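You operate a simulated robot arm through the tools that you are given. There is no shell and no other tool. Be economical: measure what you need, move in short steps, check, and stop when the job is done.

The job below is to be done with a simulated robot arm. You get a single attempt, and the scene is never put back.

## Task
Take the C chuck from the top of the big round table and put it on the shelf under the steel table behind the capper.

It is judged by the outcome, as a careful person would: the job done as asked, and still so three seconds after it is handed in. It fails if anything else is knocked over, pushed out of place, dropped, spilled or broken.

## Robot
A 6-joint arm with a two-finger parallel gripper on a trunk, on a base that drives. Base frame: it is fixed to the floor where the robot stands at the start and does not move with it; the origin is under the middle of the robot, x ahead of it, y to its left, z up. Readings come in m, rad, newtons and seconds.
Its first joint turns from -2.897 to 2.897 rad. Places, roughly: shelf under the steel table behind the capper [1, -1.7, 0.3]. Payload 3.43 kg.
The tool frame sits at the grasp point between the pads (the TCP): z along the fingers, y along the line on which they close. The tips reach 0.034 m beyond it. The gripper opens to 0.128 m. The fingers are 0.024 m wide and 0.012 m thick; the gripper's body (0.048 by 0.13 m) begins 0.096 m behind the TCP.
Orientation is that of the tool frame in the base frame, as a unit quaternion [x, y, z, w]. With the fingers straight down and closing along the base's y, the tool's x points along the base's -x, its y along +y and its z along -z.

## Interface
- The arm moves only by the tool nudge_tool. Its argument "increments" is a list of rows, each an object of numbers (a shift or turn left out is 0, a gripper value left out holds the last): "wx", "wy", "wz": the turn, a rotation vector about the tool's x, y, z in units of 4 degrees (1.0 is 4 degrees); "x", "y", "z": the shift along the tool's x, y, z in units of 30 mm (1.0 is 30 mm); "fingers": the gripper command, from -1 (shut) to 1 (fully open), values between in proportion. In form: [{"wx": .., "wy": .., "wz": .., "x": .., "y": .., "z": .., "fingers": ..}, ...]. A call has 1 to 10 rows; each row shifts and turns the commanded pose from where the row before left it, along the tool's axes as they then stand. A call with a number of a shift or a turn outside -1 to 1 is refused whole. Rows are played at 5 a second. More than 0.05 m and 0.15 rad between two rows, or a gripper value outside its range, and nothing of the call is played. A pose out of reach is approached as far as the arm can. The call stops where the force on the tool passes 40 N (or 10 N more than at its start, if that is more) or the arm is blocked; 0.2 s more then pass. The fingers move at their own pace (about 0.153 m/s each) and stop on an object; they squeeze with about 42 N. The grip force told is the motor's: it shows also when the fingers shut on nothing. Time passes only in rows, and 0.2 s behind the last, so rows that do not move let the fingers close. The reply holds the time, the measured pose of the TCP, the force on the tool along the base axes, the opening and the grip force, in the units named above and with some noise, and new pictures: "show" is both (left out), scene, wrist or none.
- Cameras (640 x 400 px; columns grow to the right, rows downward): "scene" is now at [0.1688, 0.1937, 1.2432]; the picture's right is [-0.29, -0.96, 0.00], its down [-0.11, 0.03, -0.99] and it looks along [0.95, -0.29, -0.12] (base axes); focal length 256 px, centre (320, 200). "wrist" rides on the gripper at [0.076, -0.011, -0.16] in the tool frame; the picture's right is [0.15, 0.99, 0.00], its down [-0.88, 0.13, -0.46] and it looks along [-0.45, 0.07, 0.89] (tool axes); focal length 234 px, centre (320, 200). There is no depth. A picture from a camera that has moved, and an enlarged one, comes with that camera's place and axes in the base frame and with its lens.
- base_move(legs): drives the robot by 1 to 6 legs, each [ahead, left, turn to the left] in m, m and rad, along the robot's own axes; the way and the turn of a leg run together, so that a leg with both is an arc; at most 1.5 m and 3.142 rad a leg. The arm and the cameras ride along, it lands a little off, and it stops where it bumps. It gives what a move gives, and a new picture of the scene camera.
- turn_head(pan, tilt): turns the head with the scene camera to pan (to the left, within 2.496 rad either way) and tilt (down, from -0.506 to 1.204), counted from straight ahead of the robot. It gives what a move gives, and a new picture of the scene camera.
- close_up(camera, box): a new picture of the part [left, top, right, bottom] of that camera's present view, enlarged. It takes no simulated time.
- hand_in(): hands the job in; it is judged then, once.

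Work in short steps. Places have to be worked out from the pictures, the camera data and where the tool is seen: move nearer, look again, correct. Check each grasp and each placing, and mend what went wrong. You have 120 turns and 170 pictures in all, those below and enlarged ones among them. Open the gripper and draw the arm clear of the work before you hand the job in, unless the task says otherwise; then end with one line.

The tools are called after "Emit:" as name(argument=value, ...) on one line, values as JSON. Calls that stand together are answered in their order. nudge_tool: Moves the arm, as the interface text tells. Its arguments: {"type":"object","properties":{"increments":{"type":"array"},"show":{"type":"string","enum":["both","scene","wrist","none"]}},"required":["increments"]} The other tools are called the same way: base_move (legs) drives the base; turn_head (pan, tilt) turns the head that bears the scene camera; close_up (camera, box) takes an enlarged picture of a part of a camera's view; hand_in () hands the job in.

At the start:

```text
time_s: 0.0
tcp_pos: [0.7782, -0.1214, 1.1347]
tool_rot: [0.0, 1.0, -0.001, 0.0]
contact_force: [-0.8, -0.2, 0.2]
width: 0.1281
grasp_force: 0.0
robot x, y, heading: [0.0001, 0.0003, 0.001]
head pan, tilt: [-0.291, 0.119]
```

scene: 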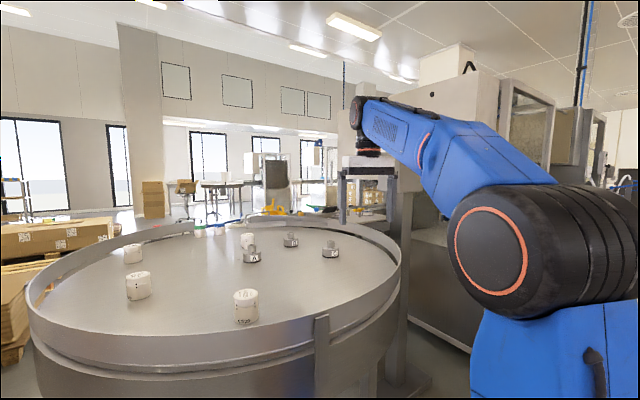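
wrist: 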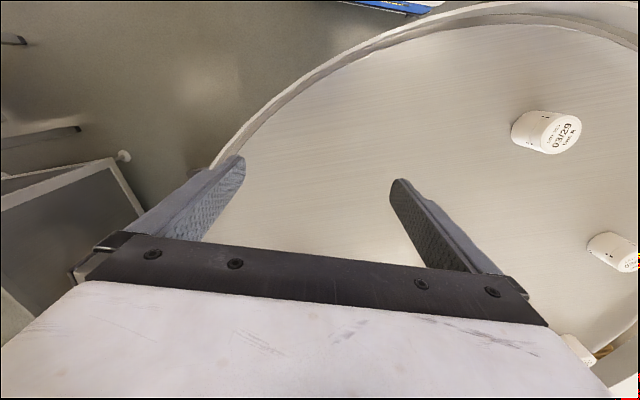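

The scene shows three steel chucks with letters on the round table; I enlarge to read them.

Emit:
close_up(camera="scene", box=[220, 220, 360, 300])

Emit:
turn_head(pan=-1.0, tilt=0.5)

```text
4.57 times, centred on (290, 260) of scene
camera zoom: at [0.1688, 0.1937, 1.2432], right [-0.29, -0.96, 0.0], down [-0.11, 0.03, -0.99], along [0.95, -0.29, -0.12], focal length 1171 px, centre (457, -74)
```

zoom: 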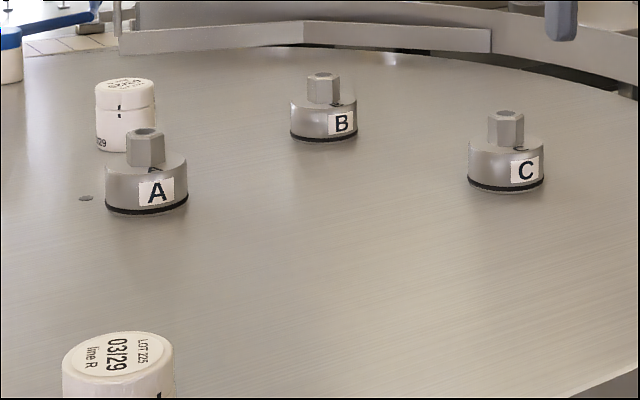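

```text
time_s: 1.1
tcp_pos: [0.7781, -0.1213, 1.1335]
tool_rot: [0.0, 1.0, 0.0, 0.001]
contact_force: [-0.1, 0.7, 0.1]
width: 0.128
grasp_force: 0.0
robot x, y, heading: [0.0, 0.0001, -0.003]
head pan, tilt: [-1.0, 0.499]
camera scene: at [0.1296, 0.1437, 1.208], right [-0.84, -0.54, 0.0], down [-0.26, 0.4, -0.88], along [0.47, -0.74, -0.48], focal length 256 px, centre (320, 200)
```

scene: 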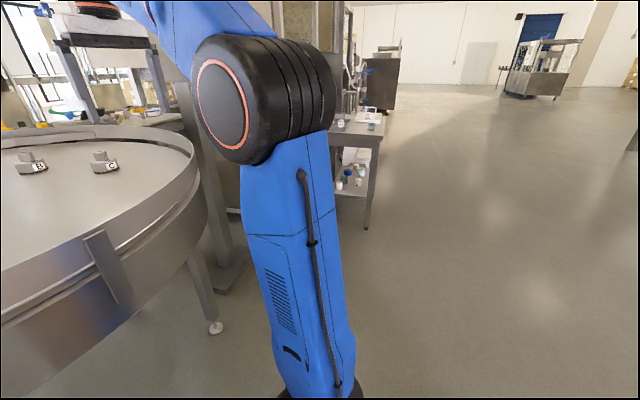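

C looks to be near (1.05, -0.115), just out of reach. I look down to check the base's clearance to the table before driving up.

Emit:
turn_head(pan=-0.3, tilt=1.1)

```text
time_s: 2.1
tcp_pos: [0.7769, -0.1218, 1.1337]
tool_rot: [0.0, 1.0, -0.001, 0.001]
contact_force: [-0.1, -0.1, 0.0]
width: 0.1278
grasp_force: 0.0
robot x, y, heading: [0.0005, -0.0042, 0.005]
head pan, tilt: [-0.3, 1.1]
camera scene: at [0.1408, 0.2015, 1.1603], right [-0.3, -0.95, 0.0], down [-0.85, 0.26, -0.45], along [0.43, -0.13, -0.89], focal length 256 px, centre (320, 200)
```

scene: 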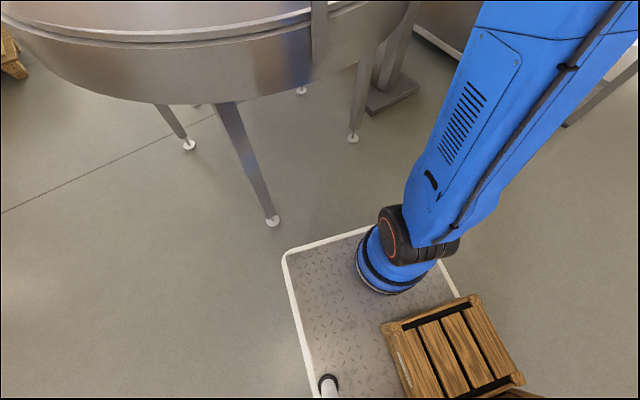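

Base front edge is around x≈0.42, the nearest table foot at (0.66, 0.29). I drive a little ahead and right.

Emit:
base_move(legs=[[0.14, -0.06, 0]])

Emit:
turn_head(pan=-0.3, tilt=0.4)

```text
time_s: 3.5
tcp_pos: [0.917, -0.184, 1.1338]
tool_rot: [0.001, 1.0, -0.001, 0.0]
contact_force: [0.2, 0.3, 0.2]
width: 0.1281
grasp_force: 0.0
robot x, y, heading: [0.1391, -0.062, -0.005]
head pan, tilt: [-0.3, 1.1]
camera scene: at [0.2815, 0.1412, 1.1602], right [-0.3, -0.95, 0.0], down [-0.85, 0.27, -0.45], along [0.43, -0.14, -0.89], focal length 256 px, centre (320, 200)
```

scene: 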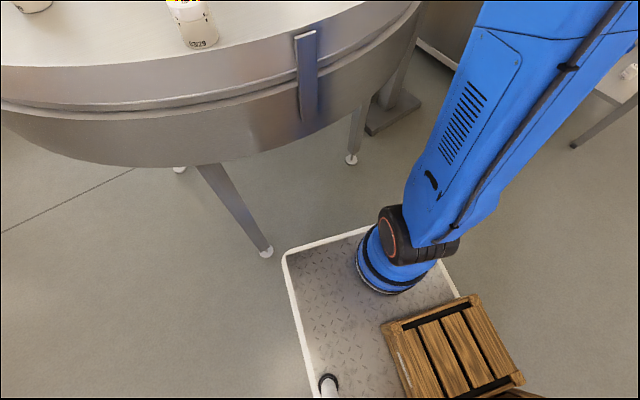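

```text
time_s: 4.6
tcp_pos: [0.9184, -0.1834, 1.1347]
tool_rot: [0.001, 1.0, 0.0, 0.0]
contact_force: [0.5, 0.3, 0.1]
width: 0.1281
grasp_force: 0.0
robot x, y, heading: [0.1398, -0.0595, 0.001]
head pan, tilt: [-0.3, 0.4]
camera scene: at [0.3097, 0.1324, 1.217], right [-0.3, -0.95, 0.0], down [-0.37, 0.12, -0.92], along [0.88, -0.27, -0.39], focal length 256 px, centre (320, 200)
```

scene: 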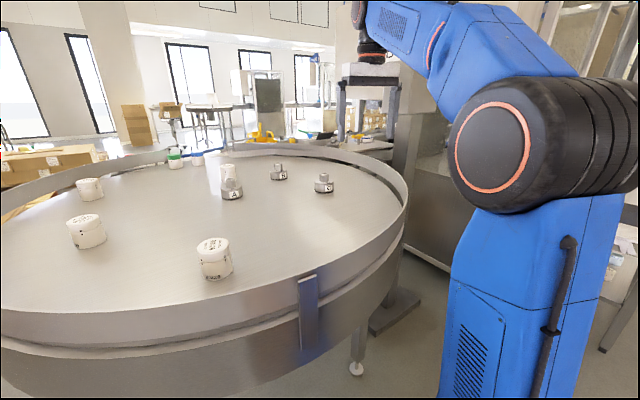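

C refines to about (1.05, -0.107). Before choosing the grasp tilt I look at the shelf.

Emit:
turn_head(pan=-1.25, tilt=0.35)

```text
time_s: 5.8
tcp_pos: [0.9184, -0.1827, 1.1335]
tool_rot: [0.001, 1.0, 0.001, 0.0]
contact_force: [-0.3, 0.2, 0.9]
width: 0.1281
grasp_force: 0.1
robot x, y, heading: [0.1409, -0.0624, -0.006]
head pan, tilt: [-1.25, 0.351]
camera scene: at [0.2505, 0.0716, 1.2216], right [-0.95, -0.31, 0.0], down [-0.11, 0.33, -0.94], along [0.29, -0.89, -0.34], focal length 256 px, centre (320, 200)
```

scene: 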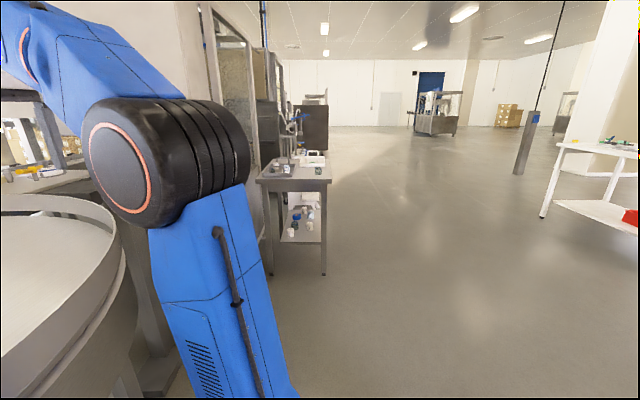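

Emit:
close_up(camera="scene", box=[230, 130, 358, 290])

```text
2.50 times, centred on (294, 210) of scene
camera zoom: at [0.2505, 0.0716, 1.2216], right [-0.95, -0.31, 0.0], down [-0.11, 0.33, -0.94], along [0.29, -0.89, -0.34], focal length 640 px, centre (385, 175)
```

zoom: 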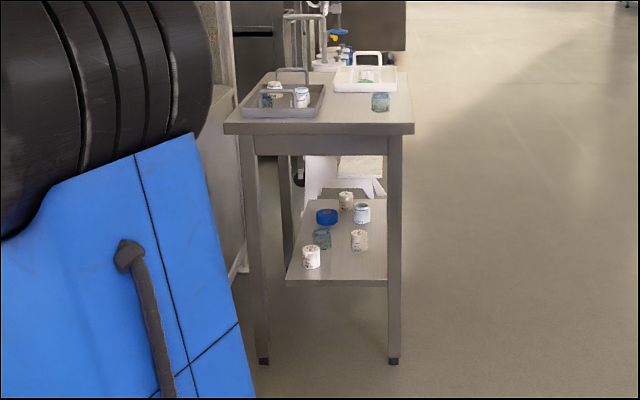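

The shelf has a free patch at its front right (about (0.88, -1.5)), with about 0.38 m under the apron, so a 45° tilted grasp of the chuck body will serve both ends. I tilt the tool forward and line up in y.

Emit:
nudge_tool(increments=[{"wy": -1, "y": 0.5}, {"wy": -1, "y": 0.5}, {"wy": -1, "y": 0.5}, {"wy": -1, "y": 0.5}, {"wy": -1, "y": 0.5}, {"wy": -1}, {"wy": -1}, {"wy": -1}, {"wy": -1}, {"wy": -1}], show="wrist")

Emit:
turn_head(pan=-0.15, tilt=0.4)

```text
time_s: 8.0
tcp_pos: [0.919, -0.1074, 1.1339]
tool_rot: [0.001, 0.94, 0.0, 0.342]
contact_force: [0.0, 0.3, -0.1]
width: 0.1282
grasp_force: 0.1
robot x, y, heading: [0.14, -0.0643, -0.002]
head pan, tilt: [-1.25, 0.351]
camera wrist: at [0.7581, -0.1197, 1.2062], right [-0.11, 0.99, -0.09], down [0.38, 0.13, 0.92], along [0.92, 0.07, -0.39], focal length 234 px, centre (320, 200)
```

wrist: 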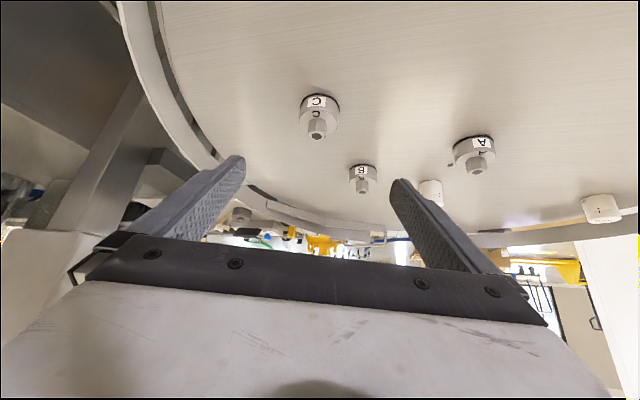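

```text
time_s: 9.3
tcp_pos: [0.9178, -0.1078, 1.1342]
tool_rot: [0.001, 0.94, -0.001, 0.342]
contact_force: [0.5, 0.5, -0.3]
width: 0.1282
grasp_force: 0.1
robot x, y, heading: [0.1385, -0.0578, -0.0]
head pan, tilt: [-0.15, 0.4]
camera scene: at [0.3128, 0.1459, 1.2171], right [-0.15, -0.99, 0.0], down [-0.38, 0.06, -0.92], along [0.91, -0.14, -0.39], focal length 256 px, centre (320, 200)
```

scene: 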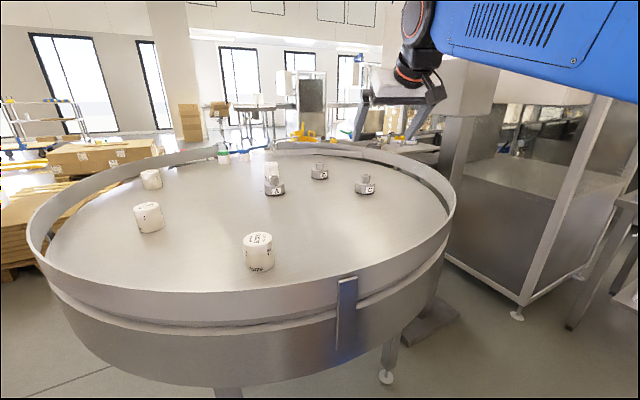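

C is at about (1.055, -0.112). I tilt 8° more and come down along the tool axis to just short of the grasp.

Emit:
nudge_tool(increments=[{"wy": -1}, {"wy": -1}, {"x": 0.8, "y": -0.13}, {"x": 0.77}, {"z": 1}, {"z": 1}, {"z": 1}, {"z": 1}])

```text
time_s: 11.2
tcp_pos: [0.9771, -0.1126, 1.0178]
tool_rot: [0.001, 0.913, -0.001, 0.408]
contact_force: [-0.4, -1.0, 0.0]
width: 0.1278
grasp_force: 0.1
robot x, y, heading: [0.1421, -0.0616, 0.004]
head pan, tilt: [-0.15, 0.4]
camera scene: at [0.3125, 0.1459, 1.2171], right [-0.15, -0.99, 0.0], down [-0.38, 0.06, -0.92], along [0.91, -0.14, -0.39], focal length 256 px, centre (320, 200)
camera wrist: at [0.8068, -0.1234, 1.0681], right [-0.1, 0.99, -0.11], down [0.25, 0.13, 0.96], along [0.96, 0.06, -0.26], focal length 234 px, centre (320, 200)
```

scene: 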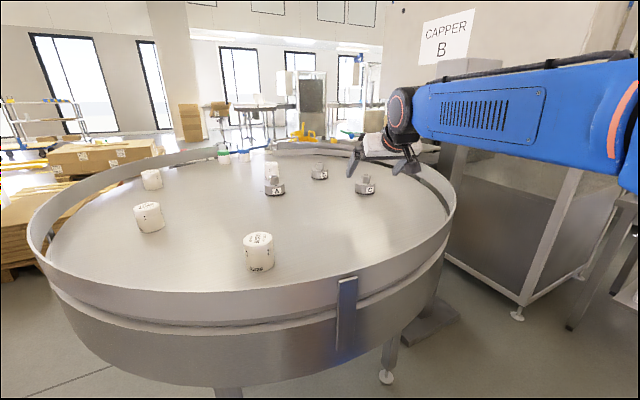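
wrist: 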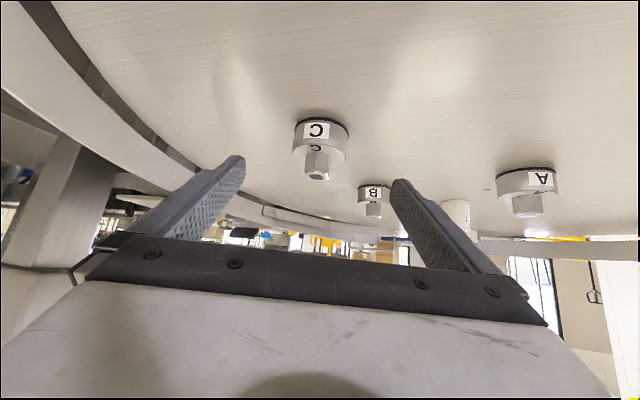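

Aligned well; C re-estimates to x≈1.045, y≈-0.117. I advance the remaining ~8 cm.

Emit:
nudge_tool(increments=[{"z": 0.7, "y": -0.13, "x": 0.1}, {"z": 0.7}, {"z": 0.7}, {"z": 0.5}])

```text
time_s: 12.2
tcp_pos: [1.031, -0.1158, 0.9641]
tool_rot: [0.0, 0.913, 0.0, 0.407]
contact_force: [-0.7, -0.6, 0.7]
width: 0.1281
grasp_force: 0.0
robot x, y, heading: [0.1393, -0.06, -0.003]
head pan, tilt: [-0.15, 0.4]
camera scene: at [0.3127, 0.146, 1.2171], right [-0.15, -0.99, 0.0], down [-0.38, 0.06, -0.92], along [0.91, -0.14, -0.39], focal length 256 px, centre (320, 200)
camera wrist: at [0.8629, -0.1272, 1.0136], right [-0.1, 0.99, -0.11], down [0.25, 0.13, 0.96], along [0.96, 0.06, -0.26], focal length 234 px, centre (320, 200)
```

scene: 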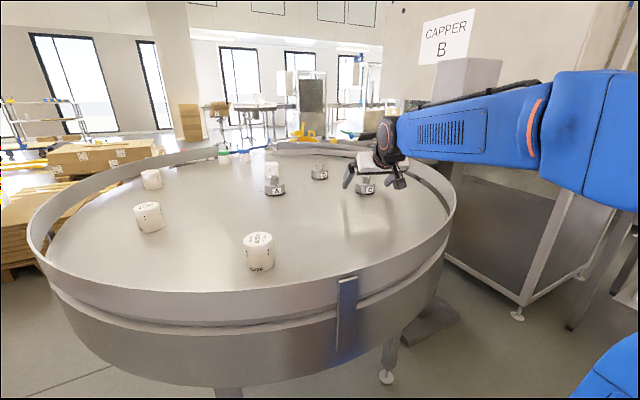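
wrist: 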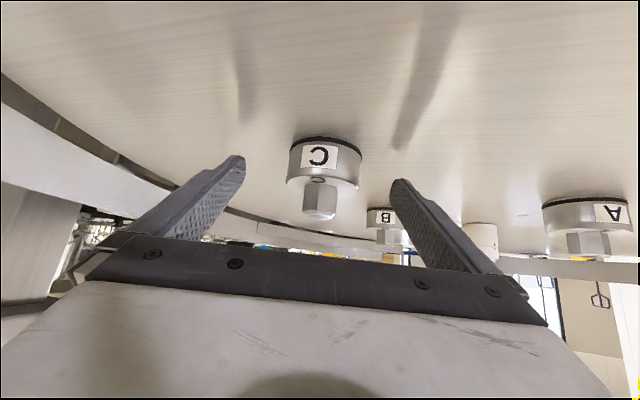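

The tips are level with the chuck's centre; I go ~1.5 cm further in, then close.

Emit:
nudge_tool(increments=[{"z": 0.55, "x": -0.13}, {}], show="wrist")

Emit:
close_up(camera="scene", box=[320, 130, 440, 210])

```text
time_s: 12.8
tcp_pos: [1.0466, -0.1158, 0.9549]
tool_rot: [0.0, 0.914, 0.0, 0.406]
contact_force: [0.0, 0.9, -0.5]
width: 0.1282
grasp_force: 0.1
robot x, y, heading: [0.1442, -0.062, -0.001]
head pan, tilt: [-0.15, 0.4]
camera wrist: at [0.8777, -0.1274, 1.0053], right [-0.1, 0.99, -0.11], down [0.25, 0.13, 0.96], along [0.96, 0.06, -0.26], focal length 234 px, centre (320, 200)
```

wrist: 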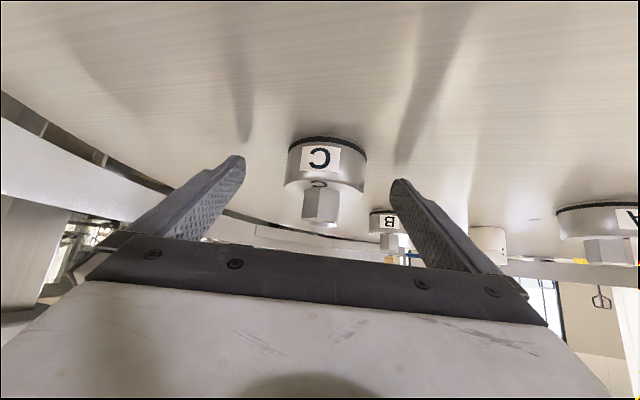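

```text
5.00 times, centred on (380, 170) of scene
camera zoom: at [0.3128, 0.146, 1.2171], right [-0.15, -0.99, 0.0], down [-0.38, 0.06, -0.92], along [0.91, -0.14, -0.39], focal length 1281 px, centre (20, 350)
```

zoom: 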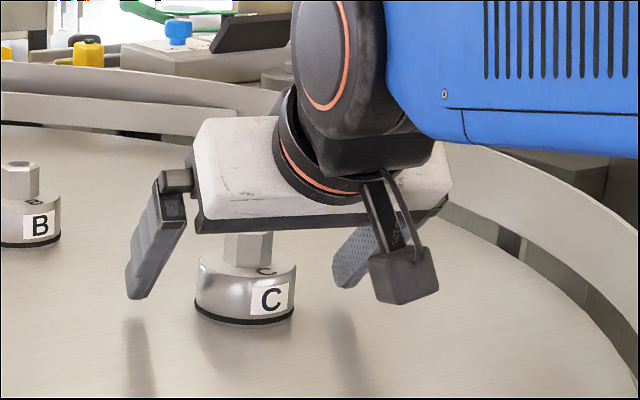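

Chuck sits centred between the fingers about 16 mm ahead of the TCP. I drop another ~6 mm and close.

Emit:
nudge_tool(increments=[{"z": 0.15, "x": 0.15}, {"fingers": -1}, {"fingers": -1}, {"fingers": -1}])

Emit:
close_up(camera="scene", box=[320, 130, 440, 210])

```text
time_s: 13.8
tcp_pos: [1.0479, -0.1156, 0.9521]
tool_rot: [0.001, 0.913, 0.0, 0.408]
contact_force: [2.5, 1.4, 22.2]
width: 0.06
grasp_force: 41.8
robot x, y, heading: [0.1383, -0.0613, 0.0]
head pan, tilt: [-0.15, 0.4]
camera scene: at [0.3121, 0.1461, 1.2172], right [-0.15, -0.99, 0.0], down [-0.38, 0.06, -0.92], along [0.91, -0.14, -0.39], focal length 256 px, centre (320, 200)
camera wrist: at [0.8777, -0.1274, 1.0006], right [-0.1, 0.99, -0.11], down [0.25, 0.13, 0.96], along [0.96, 0.06, -0.26], focal length 234 px, centre (320, 200)
```

scene: 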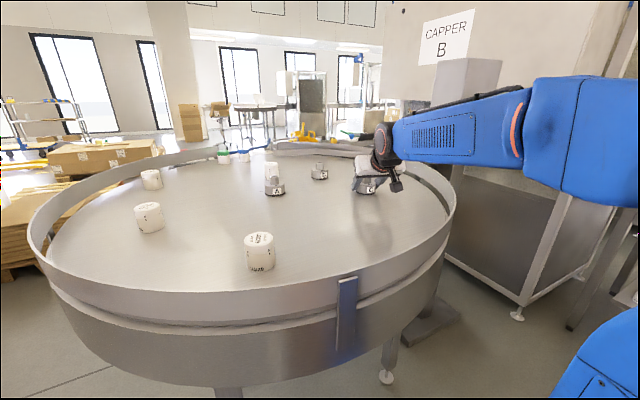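
wrist: 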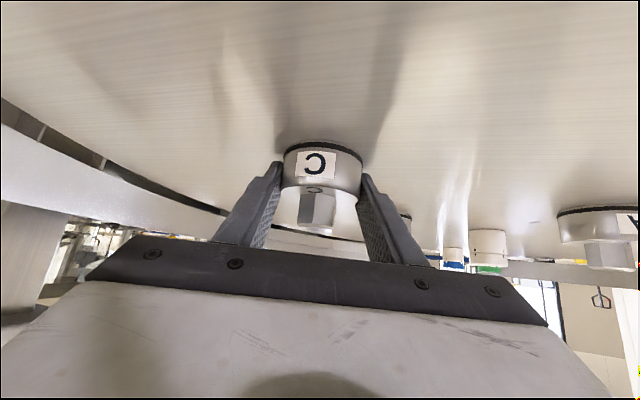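

```text
5.00 times, centred on (380, 170) of scene
camera zoom: at [0.3121, 0.1461, 1.2172], right [-0.15, -0.99, 0.0], down [-0.38, 0.06, -0.92], along [0.91, -0.14, -0.39], focal length 1281 px, centre (20, 350)
```

zoom: 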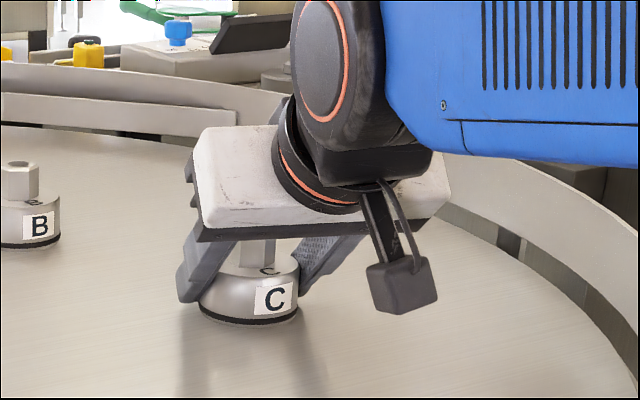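

Gripped at 60 mm width (fingertips just touching the table). Lift straight up.

Emit:
nudge_tool(increments=[{"z": -0.33, "x": -0.37}, {"z": -0.669, "x": -0.743}, {"z": -0.669, "x": -0.743}, {"z": -0.669, "x": -0.743}, {"z": -0.669, "x": -0.743}, {"z": -0.669, "x": -0.743}, {"z": -0.669, "x": -0.743}, {"z": -0.669, "x": -0.743}])

```text
time_s: 15.6
tcp_pos: [1.048, -0.1167, 1.1748]
tool_rot: [0.0, 0.914, 0.0, 0.406]
contact_force: [0.1, -0.2, -6.3]
width: 0.0599
grasp_force: 41.7
robot x, y, heading: [0.1428, -0.0611, -0.006]
head pan, tilt: [-0.15, 0.4]
camera scene: at [0.313, 0.146, 1.217], right [-0.15, -0.99, 0.0], down [-0.38, 0.06, -0.92], along [0.91, -0.14, -0.39], focal length 256 px, centre (320, 200)
camera wrist: at [0.8785, -0.1282, 1.2245], right [-0.1, 0.99, -0.11], down [0.25, 0.13, 0.96], along [0.96, 0.06, -0.26], focal length 234 px, centre (320, 200)
```

scene: 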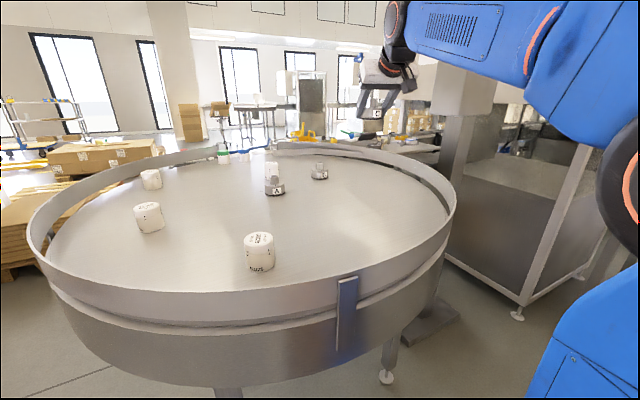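
wrist: 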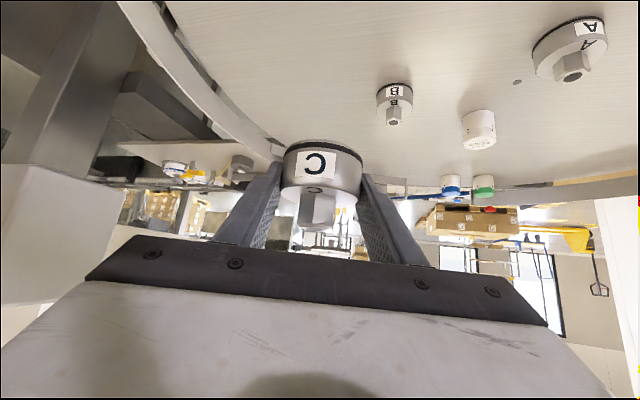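

Held firmly. I retract the arm toward the robot before driving.

Emit:
nudge_tool(increments=[{"z": -0.743, "x": 0.669}, {"z": -0.743, "x": 0.669}, {"z": -0.743, "x": 0.669}, {"z": -0.743, "x": 0.669}, {"z": -0.743, "x": 0.669}, {"z": -0.743, "x": 0.669}, {"z": -0.743, "x": 0.669}, {"z": -0.743, "x": 0.669}, {"z": -0.743, "x": 0.669}, {"z": -0.743, "x": 0.669}], show="none")

Emit:
turn_head(pan=-1.3, tilt=0.7)

```text
time_s: 17.8
tcp_pos: [0.7468, -0.1159, 1.1741]
tool_rot: [0.001, 0.913, -0.001, 0.407]
contact_force: [1.5, 0.3, -5.7]
width: 0.0599
grasp_force: 42.3
robot x, y, heading: [0.1383, -0.0563, -0.002]
head pan, tilt: [-0.15, 0.4]
```

```text
time_s: 19.1
tcp_pos: [0.7471, -0.1159, 1.1744]
tool_rot: [0.001, 0.913, -0.001, 0.407]
contact_force: [0.3, 0.6, -4.8]
width: 0.0597
grasp_force: 42.0
robot x, y, heading: [0.1391, -0.0592, -0.005]
head pan, tilt: [-1.3, 0.7]
camera scene: at [0.2439, 0.0781, 1.1902], right [-0.96, -0.27, 0.0], down [-0.17, 0.62, -0.77], along [0.2, -0.74, -0.64], focal length 256 px, centre (320, 200)
```

scene: 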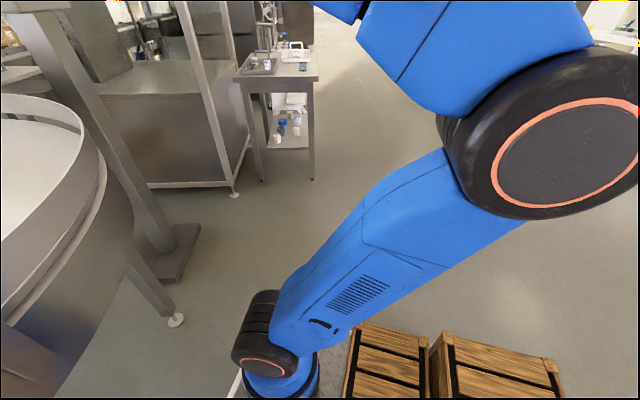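

Floor to the right is clear. I strafe right 0.75 m, then turn to face the steel table.

Emit:
base_move(legs=[[0, -0.75, 0], [0, 0, -1.24]])

Emit:
turn_head(pan=0.45, tilt=0.7)

```text
time_s: 26.2
tcp_pos: [0.2897, -1.395, 1.1732]
tool_rot: [0.529, 0.745, -0.236, 0.332]
contact_force: [-0.8, 0.7, -5.3]
width: 0.0599
grasp_force: 41.9
robot x, y, heading: [0.1406, -0.8039, -1.233]
head pan, tilt: [-1.3, 0.7]
camera scene: at [0.3059, -0.8554, 1.1902], right [-0.57, 0.82, 0.0], down [0.53, 0.37, -0.76], along [-0.63, -0.44, -0.64], focal length 256 px, centre (320, 200)
```

scene: 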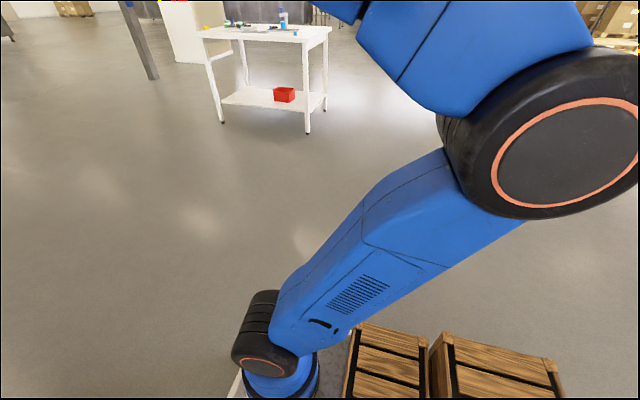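

```text
time_s: 28.0
tcp_pos: [0.2903, -1.3948, 1.1738]
tool_rot: [0.529, 0.745, -0.236, 0.331]
contact_force: [0.5, -0.5, -4.1]
width: 0.0597
grasp_force: 41.5
robot x, y, heading: [0.1411, -0.8048, -1.238]
head pan, tilt: [0.45, 0.7]
camera scene: at [0.4358, -0.8671, 1.1902], right [-0.71, -0.71, 0.0], down [-0.46, 0.46, -0.76], along [0.54, -0.54, -0.64], focal length 256 px, centre (320, 200)
```

scene: 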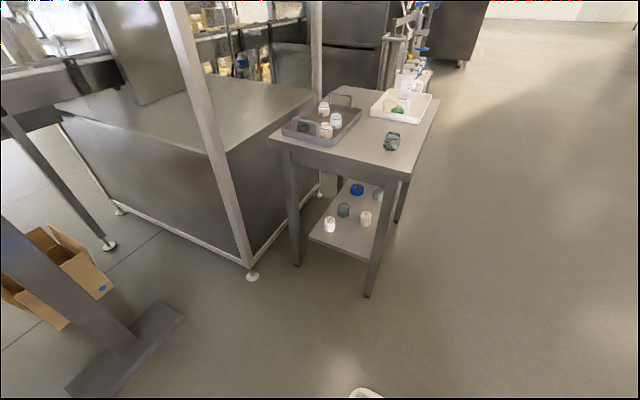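

Clear view: steel table's front legs at (0.74,-1.51) and (1.14,-1.39), free shelf patch around (0.894,-1.534). I drive to put the arm squarely in front of it.

Emit:
base_move(legs=[[0.135, 0.548, 0], [0, 0, -0.029]])

Emit:
turn_head(pan=-0.1, tilt=0.85)

```text
time_s: 31.6
tcp_pos: [0.8308, -1.3473, 1.1742]
tool_rot: [0.539, 0.738, -0.24, 0.328]
contact_force: [0.4, -0.3, -5.5]
width: 0.0598
grasp_force: 42.4
robot x, y, heading: [0.6976, -0.7501, -1.268]
head pan, tilt: [0.45, 0.7]
camera scene: at [0.9921, -0.8232, 1.1902], right [-0.73, -0.69, 0.0], down [-0.44, 0.47, -0.76], along [0.53, -0.56, -0.64], focal length 256 px, centre (320, 200)
```

scene: 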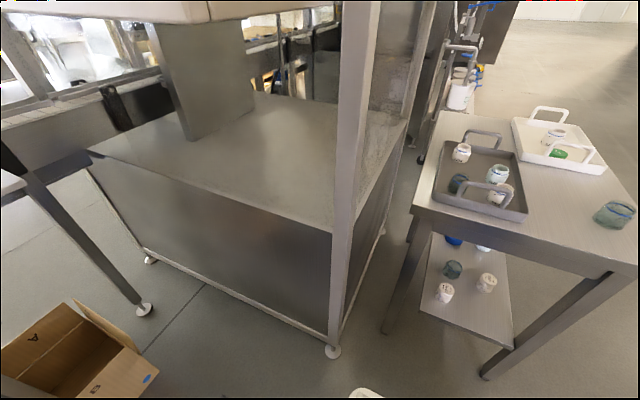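

```text
time_s: 32.5
tcp_pos: [0.8322, -1.3469, 1.174]
tool_rot: [0.539, 0.738, -0.24, 0.328]
contact_force: [0.1, -0.3, -5.8]
width: 0.06
grasp_force: 41.7
robot x, y, heading: [0.7007, -0.7508, -1.266]
head pan, tilt: [-0.099, 0.85]
camera scene: at [0.9499, -0.838, 1.178], right [-0.98, -0.21, 0.0], down [-0.16, 0.73, -0.66], along [0.14, -0.65, -0.75], focal length 256 px, centre (320, 200)
```

scene: 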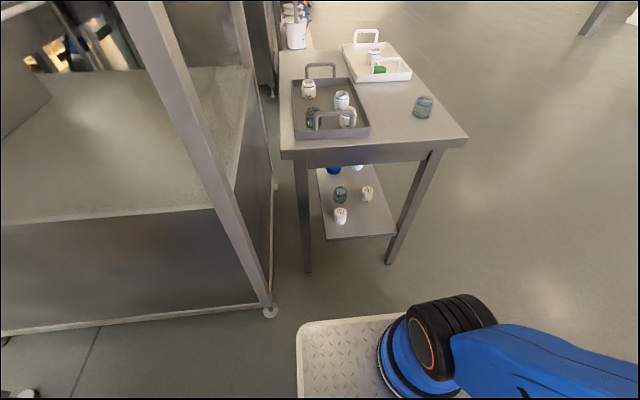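

Everything agrees; lateral alignment is within a few mm. I back off 0.13 m so the arm can be lowered clear of the tabletop edge.

Emit:
base_move(legs=[[-0.13, 0, 0]])

Emit:
nudge_tool(increments=[{"z": 0.669, "x": 0.743}, {"z": 0.669, "x": 0.743}, {"z": 0.669, "x": 0.743}, {"z": 0.669, "x": 0.743}, {"z": 0.669, "x": 0.743}, {"z": 0.669, "x": 0.743}, {"z": 0.669, "x": 0.743}, {"z": 0.669, "x": 0.743}, {"z": 0.669, "x": 0.743}, {"z": 0.669, "x": 0.743}], show="scene")

```text
time_s: 33.8
tcp_pos: [0.7921, -1.2224, 1.1741]
tool_rot: [0.54, 0.737, -0.241, 0.328]
contact_force: [0.1, -0.9, -5.2]
width: 0.06
grasp_force: 42.4
robot x, y, heading: [0.6614, -0.6286, -1.265]
head pan, tilt: [-0.099, 0.85]
camera scene: at [0.9103, -0.7136, 1.178], right [-0.98, -0.21, 0.0], down [-0.16, 0.74, -0.66], along [0.14, -0.65, -0.75], focal length 256 px, centre (320, 200)
```

scene: 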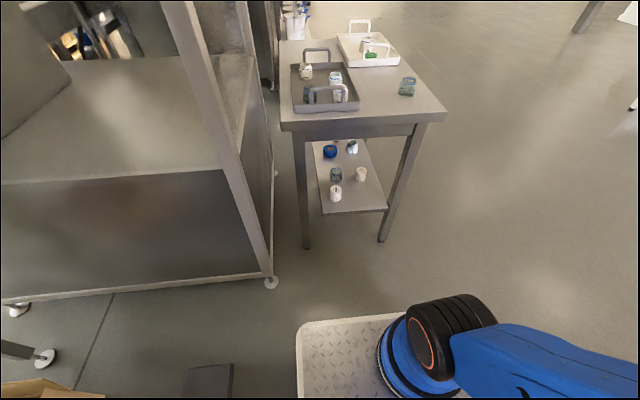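

```text
time_s: 36.0
tcp_pos: [0.7919, -1.2233, 0.874]
tool_rot: [0.539, 0.738, -0.24, 0.328]
contact_force: [-0.3, 0.6, -5.2]
width: 0.0599
grasp_force: 42.2
robot x, y, heading: [0.6604, -0.6274, -1.26]
head pan, tilt: [-0.099, 0.85]
camera scene: at [0.9102, -0.7136, 1.178], right [-0.98, -0.21, 0.0], down [-0.16, 0.74, -0.66], along [0.14, -0.65, -0.75], focal length 256 px, centre (320, 200)
```

scene: 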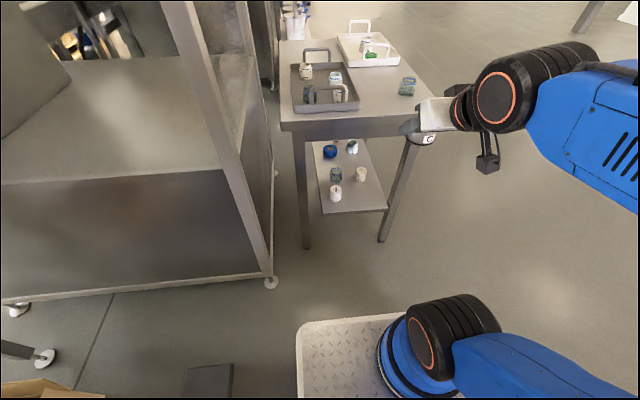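

Clear of the tabletop. Continue down 0.3 m.

Emit:
nudge_tool(increments=[{"z": 0.669, "x": 0.743}, {"z": 0.669, "x": 0.743}, {"z": 0.669, "x": 0.743}, {"z": 0.669, "x": 0.743}, {"z": 0.669, "x": 0.743}, {"z": 0.669, "x": 0.743}, {"z": 0.669, "x": 0.743}, {"z": 0.669, "x": 0.743}, {"z": 0.669, "x": 0.743}, {"z": 0.669, "x": 0.743}], show="scene")

```text
time_s: 38.2
tcp_pos: [0.8289, -1.3062, 0.7463]
tool_rot: [0.539, 0.738, -0.239, 0.328]
contact_force: [-0.4, -0.1, -4.8]
width: 0.0596
grasp_force: 42.4
out of reach, approached as far as the arm can: row 3, 4, 5, 6, 7, 8, 9, 10
robot x, y, heading: [0.6598, -0.6289, -1.27]
head pan, tilt: [-0.099, 0.85]
camera scene: at [0.9102, -0.7135, 1.1779], right [-0.98, -0.21, 0.0], down [-0.16, 0.74, -0.66], along [0.14, -0.65, -0.75], focal length 256 px, centre (320, 200)
```

scene: 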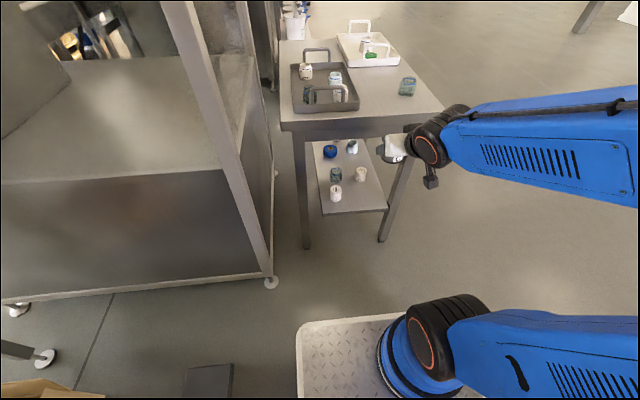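

The arm's fold limit blocks going lower this close to the robot. I back the base off 0.2 m more, then extend outward and continue down.

Emit:
base_move(legs=[[-0.2, 0, 0]])

Emit:
nudge_tool(increments=[{"z": 0.743, "x": -0.669}, {"z": 0.743, "x": -0.669}, {"z": 0.743, "x": -0.669}, {"z": 0.743, "x": -0.669}, {"z": 0.743, "x": -0.669}], show="scene")

```text
time_s: 39.8
tcp_pos: [0.7686, -1.1164, 0.7467]
tool_rot: [0.539, 0.739, -0.239, 0.327]
contact_force: [0.2, 0.0, -3.7]
width: 0.0598
grasp_force: 41.7
robot x, y, heading: [0.5968, -0.4392, -1.266]
head pan, tilt: [-0.099, 0.85]
camera scene: at [0.8498, -0.5237, 1.1779], right [-0.98, -0.21, 0.0], down [-0.16, 0.74, -0.66], along [0.14, -0.65, -0.75], focal length 256 px, centre (320, 200)
```

scene: 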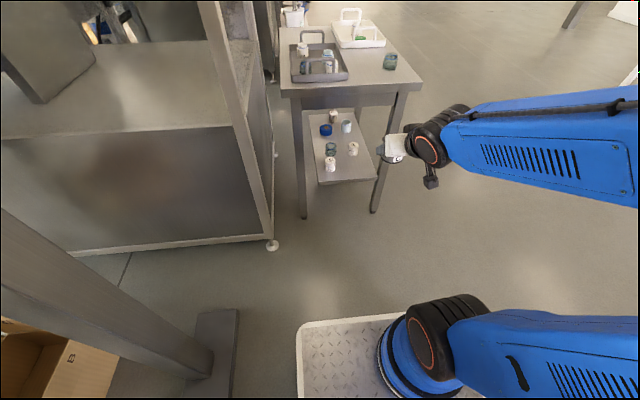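

```text
time_s: 41.0
tcp_pos: [0.8144, -1.2586, 0.7468]
tool_rot: [0.54, 0.737, -0.24, 0.327]
contact_force: [0.2, 0.6, -4.8]
width: 0.0598
grasp_force: 42.3
robot x, y, heading: [0.5997, -0.4345, -1.263]
head pan, tilt: [-0.099, 0.85]
camera scene: at [0.8498, -0.5235, 1.178], right [-0.98, -0.21, 0.0], down [-0.16, 0.74, -0.66], along [0.14, -0.65, -0.75], focal length 256 px, centre (320, 200)
```

scene: 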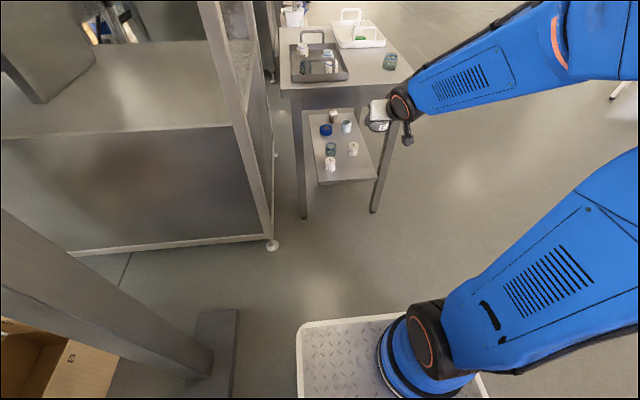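

Works. Now down again at this distance (0.2 m in front of the table).

Emit:
nudge_tool(increments=[{"z": 0.669, "x": 0.743}, {"z": 0.669, "x": 0.743}, {"z": 0.669, "x": 0.743}, {"z": 0.669, "x": 0.743}, {"z": 0.669, "x": 0.743}, {"z": 0.669, "x": 0.743}, {"z": 0.669, "x": 0.743}, {"z": 0.669, "x": 0.743}, {"z": 0.669, "x": 0.743}], show="scene")

```text
time_s: 43.0
tcp_pos: [0.8505, -1.2405, 0.5051]
tool_rot: [0.537, 0.741, -0.247, 0.32]
contact_force: [-0.4, 0.1, -4.3]
width: 0.0597
grasp_force: 41.8
out of reach, approached as far as the arm can: row 2, 5, 6, 7, 8, 9
robot x, y, heading: [0.6007, -0.4379, -1.264]
head pan, tilt: [-0.099, 0.85]
camera scene: at [0.8498, -0.5236, 1.1779], right [-0.98, -0.21, 0.0], down [-0.16, 0.74, -0.66], along [0.14, -0.65, -0.75], focal length 256 px, centre (320, 200)
```

scene: 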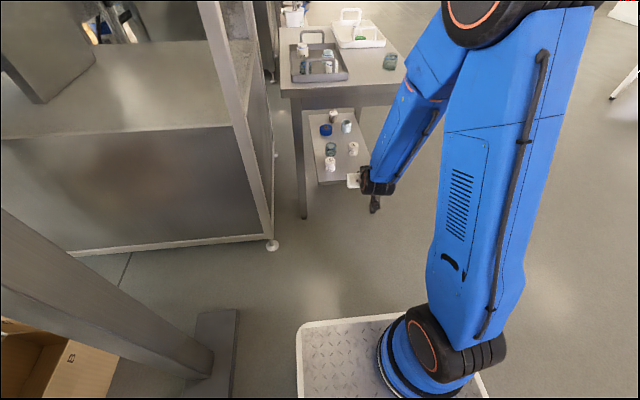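

The arm is at its fold limit again; the goal is at ~1.1 m ahead, so I extend forward here to gain room (still outside and below the tabletop edge), then look at the pose.

Emit:
nudge_tool(increments=[{"z": 0.743, "x": -0.669}, {"z": 0.743, "x": -0.669}, {"z": 0.743, "x": -0.669}], show="scene")

```text
time_s: 43.8
tcp_pos: [0.8869, -1.3214, 0.5077]
tool_rot: [0.541, 0.738, -0.24, 0.325]
contact_force: [-0.4, -0.1, -5.2]
width: 0.0596
grasp_force: 42.5
out of reach, approached as far as the arm can: row 1, 3
robot x, y, heading: [0.604, -0.4399, -1.262]
head pan, tilt: [-0.099, 0.85]
camera scene: at [0.8499, -0.5237, 1.1779], right [-0.98, -0.21, 0.0], down [-0.16, 0.74, -0.66], along [0.14, -0.65, -0.75], focal length 256 px, centre (320, 200)
```

scene: 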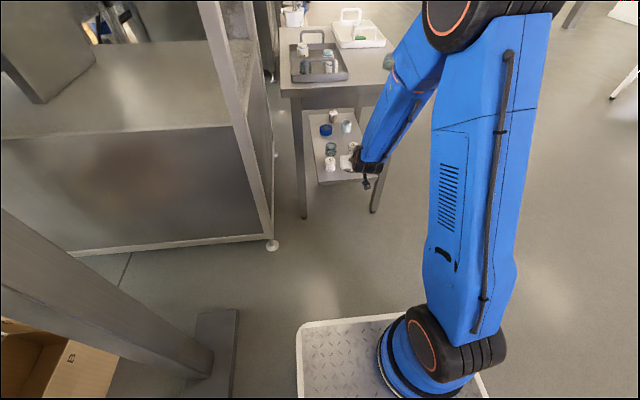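

Lateral drift of ~5 cm suggests the command is still outside the reachable set. I raise slightly and extend one small step to see whether it clears.

Emit:
nudge_tool(increments=[{"z": -0.669, "x": -0.743}, {"z": 0.5, "x": -0.45}, {}], show="wrist")

```text
time_s: 44.6
tcp_pos: [0.893, -1.3415, 0.5372]
tool_rot: [0.539, 0.738, -0.239, 0.327]
contact_force: [0.9, -0.1, -5.3]
width: 0.0595
grasp_force: 42.5
robot x, y, heading: [0.6002, -0.4348, -1.262]
head pan, tilt: [-0.099, 0.85]
camera wrist: at [0.832, -1.1842, 0.5874], right [0.91, 0.39, -0.11], down [0.2, -0.2, 0.96], along [0.36, -0.9, -0.26], focal length 234 px, centre (320, 200)
```

wrist: 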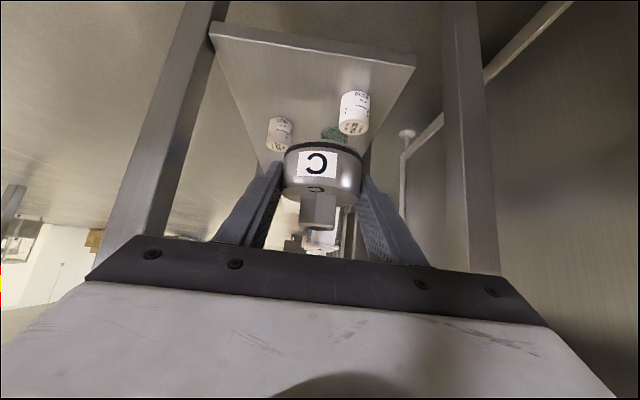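

Excellent view: shelf front edge at n≈0 and z≈0.285, bottles as computed. I shift 6 cm right to line up with the free patch and creep forward/down.

Emit:
nudge_tool(increments=[{"y": -1}, {"y": -1}, {"z": 0.743, "x": -0.669}, {"z": 1.0, "x": 0.05}])

```text
time_s: 45.6
tcp_pos: [0.896, -1.3955, 0.5179]
tool_rot: [0.541, 0.737, -0.242, 0.324]
contact_force: [-0.3, 1.1, -3.7]
width: 0.0595
grasp_force: 42.1
out of reach, approached as far as the arm can: row 1, 2, 4
robot x, y, heading: [0.5996, -0.4388, -1.261]
head pan, tilt: [-0.099, 0.85]
camera scene: at [0.8498, -0.5236, 1.178], right [-0.98, -0.21, 0.0], down [-0.16, 0.74, -0.66], along [0.14, -0.65, -0.75], focal length 256 px, centre (320, 200)
camera wrist: at [0.8353, -1.2374, 0.5678], right [0.92, 0.39, -0.12], down [0.21, -0.2, 0.96], along [0.35, -0.9, -0.27], focal length 234 px, centre (320, 200)
```

scene: 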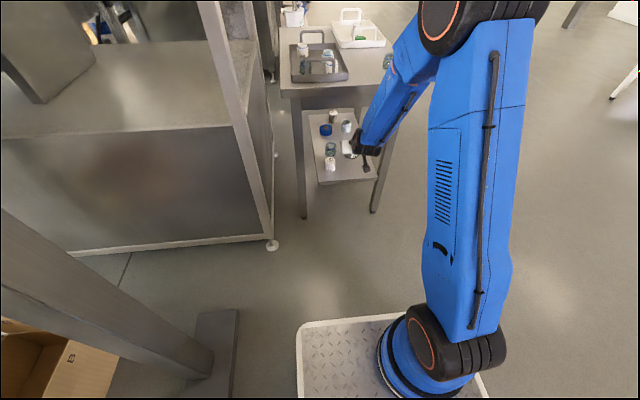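
wrist: 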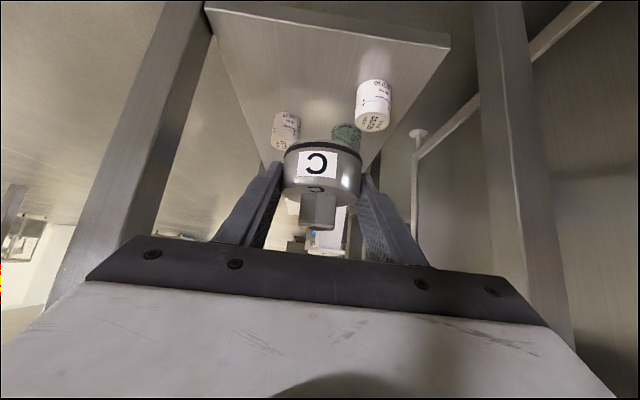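

The limit behaves like wrist alignment (forearm in line with the tool), so I'll offset the robot sideways so the arm plane and tool yaw differ. First I back the tool out and up from under the tabletop edge.

Emit:
nudge_tool(increments=[{"z": -0.743, "x": 0.669}, {"z": -0.743, "x": 0.669}, {"z": -0.743, "x": 0.669}, {"z": -0.743, "x": 0.669}, {"z": -0.669, "x": -0.743}, {"z": -0.743, "x": 0.669}, {"z": -0.669, "x": -0.743}, {"z": -0.669, "x": -0.743}], show="scene")

```text
time_s: 47.4
tcp_pos: [0.8605, -1.2464, 0.6057]
tool_rot: [0.54, 0.738, -0.24, 0.327]
contact_force: [0.1, -0.8, -5.6]
width: 0.06
grasp_force: 41.7
out of reach, approached as far as the arm can: row 2, 3
robot x, y, heading: [0.5981, -0.4369, -1.264]
head pan, tilt: [-0.099, 0.85]
camera scene: at [0.85, -0.5239, 1.1779], right [-0.98, -0.21, 0.0], down [-0.16, 0.74, -0.66], along [0.14, -0.65, -0.75], focal length 256 px, centre (320, 200)
```

scene: 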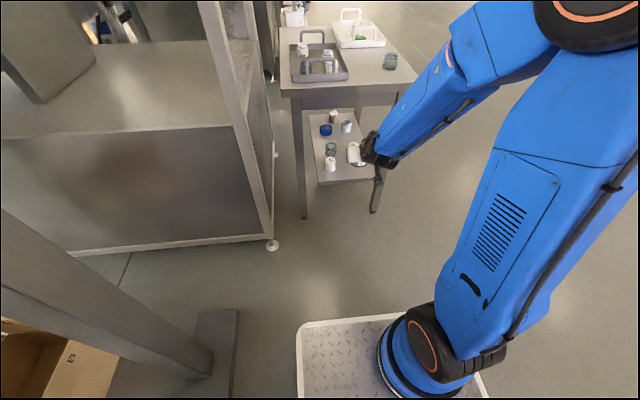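

Tool is clear (≈0.2 m in front). Strafe the base right 0.45 m.

Emit:
base_move(legs=[[0, -0.45, 0]])

Emit:
nudge_tool(increments=[{"y": 1}, {"y": 1}, {"y": 1}, {"y": 1}, {"y": 1}, {"y": 1}, {"y": 1}, {"y": 1}, {"y": 1}, {"y": 1}], show="none")

Emit:
turn_head(pan=0.3, tilt=0.75)

```text
time_s: 50.1
tcp_pos: [0.4322, -1.3835, 0.6064]
tool_rot: [0.539, 0.739, -0.239, 0.327]
contact_force: [-0.3, 0.8, -4.8]
width: 0.0599
grasp_force: 42.0
robot x, y, heading: [0.1644, -0.5749, -1.262]
head pan, tilt: [-0.099, 0.85]
camera scene: at [0.4198, -0.6607, 1.1779], right [-0.98, -0.21, 0.0], down [-0.16, 0.73, -0.66], along [0.14, -0.65, -0.75], focal length 256 px, centre (320, 200)
```

scene: 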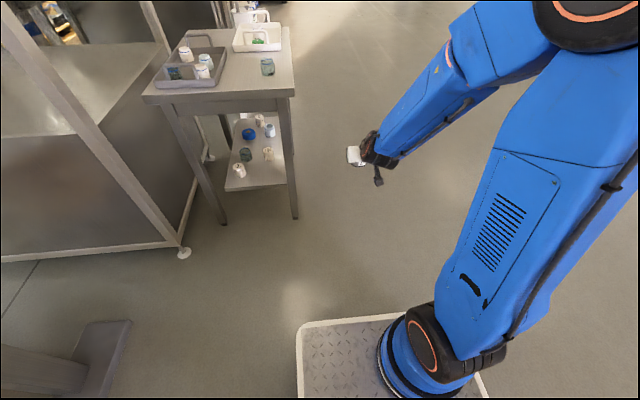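

```text
time_s: 52.3
tcp_pos: [0.7169, -1.2914, 0.6045]
tool_rot: [0.54, 0.738, -0.239, 0.327]
contact_force: [1.1, 0.5, -4.6]
width: 0.0599
grasp_force: 41.3
robot x, y, heading: [0.1738, -0.5765, -1.265]
head pan, tilt: [-0.099, 0.85]
```

```text
time_s: 53.2
tcp_pos: [0.7165, -1.2927, 0.6054]
tool_rot: [0.539, 0.739, -0.239, 0.327]
contact_force: [-1.1, 0.2, -4.8]
width: 0.0599
grasp_force: 42.0
robot x, y, heading: [0.1658, -0.5752, -1.26]
head pan, tilt: [0.3, 0.75]
camera scene: at [0.4511, -0.6521, 1.1859], right [-0.82, -0.57, 0.0], down [-0.39, 0.56, -0.73], along [0.42, -0.6, -0.68], focal length 256 px, centre (320, 200)
```

scene: 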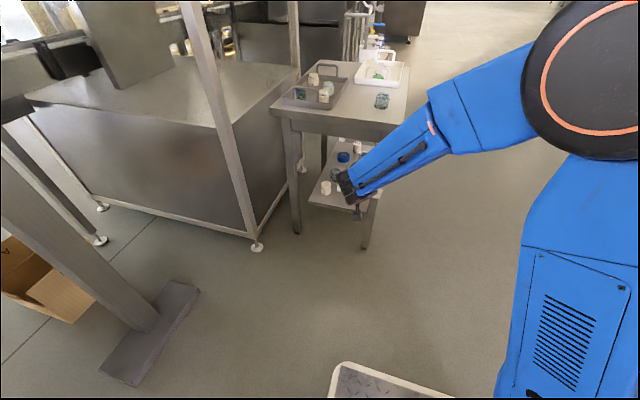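

Lateral move works. Now 9 cm more left to the target column, then descend 0.2 m.

Emit:
nudge_tool(increments=[{"y": 1}, {"y": 1}, {"y": 1.0}, {"z": 0.669, "x": 0.743}, {"z": 0.669, "x": 0.743}, {"z": 0.669, "x": 0.743}, {"z": 0.669, "x": 0.743}, {"z": 0.669, "x": 0.743}, {"z": 0.669, "x": 0.743}])

```text
time_s: 55.2
tcp_pos: [0.802, -1.2638, 0.4255]
tool_rot: [0.539, 0.738, -0.24, 0.328]
contact_force: [-0.3, -0.5, -4.3]
width: 0.0598
grasp_force: 41.5
robot x, y, heading: [0.1694, -0.5779, -1.264]
head pan, tilt: [0.3, 0.75]
camera scene: at [0.451, -0.652, 1.1859], right [-0.82, -0.57, 0.0], down [-0.39, 0.56, -0.73], along [0.42, -0.6, -0.68], focal length 256 px, centre (320, 200)
camera wrist: at [0.7408, -1.1068, 0.4756], right [0.91, 0.39, -0.11], down [0.2, -0.2, 0.96], along [0.36, -0.9, -0.26], focal length 234 px, centre (320, 200)
```

scene: 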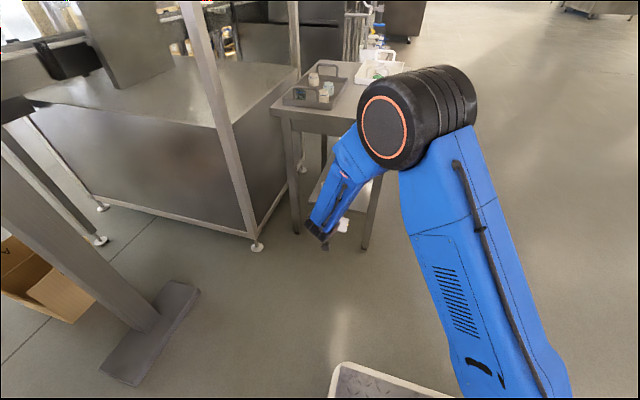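
wrist: 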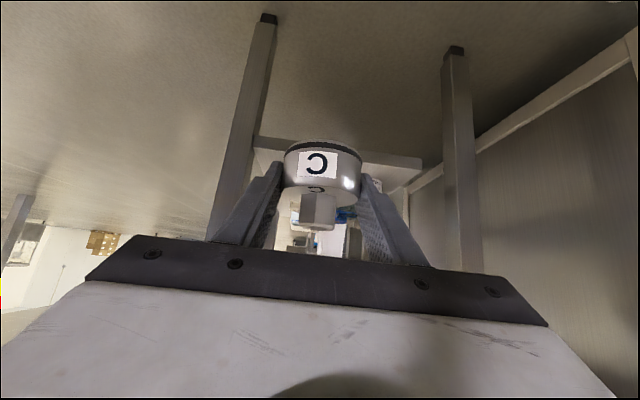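

Reached z=0.4255 with e≈0.136 (goal 0.14). Now advance 0.18 m toward the shelf.

Emit:
nudge_tool(increments=[{"z": 0.743, "x": -0.669}, {"z": 0.743, "x": -0.669}, {"z": 0.743, "x": -0.669}, {"z": 0.743, "x": -0.669}, {"z": 0.743, "x": -0.669}, {"z": 0.743, "x": -0.669}])

```text
time_s: 56.6
tcp_pos: [0.8586, -1.4358, 0.4253]
tool_rot: [0.538, 0.739, -0.239, 0.328]
contact_force: [1.0, 0.0, -4.7]
width: 0.0599
grasp_force: 42.2
robot x, y, heading: [0.1713, -0.5732, -1.263]
head pan, tilt: [0.3, 0.75]
camera scene: at [0.4512, -0.652, 1.1859], right [-0.82, -0.57, 0.0], down [-0.39, 0.56, -0.73], along [0.42, -0.6, -0.68], focal length 256 px, centre (320, 200)
camera wrist: at [0.7967, -1.2786, 0.4755], right [0.91, 0.4, -0.11], down [0.2, -0.2, 0.96], along [0.36, -0.9, -0.26], focal length 234 px, centre (320, 200)
```

scene: 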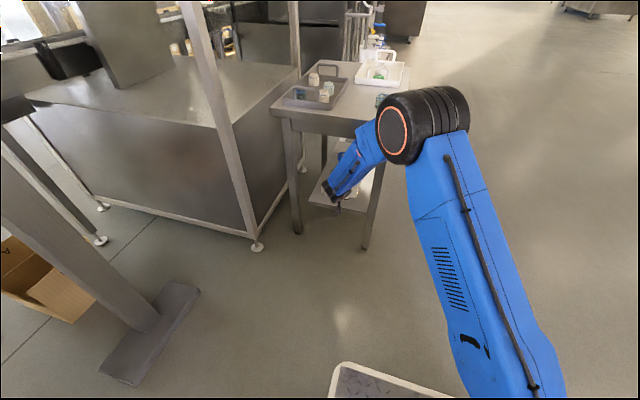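
wrist: 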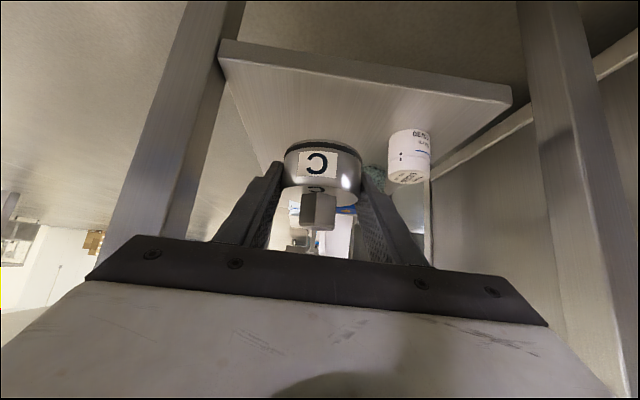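

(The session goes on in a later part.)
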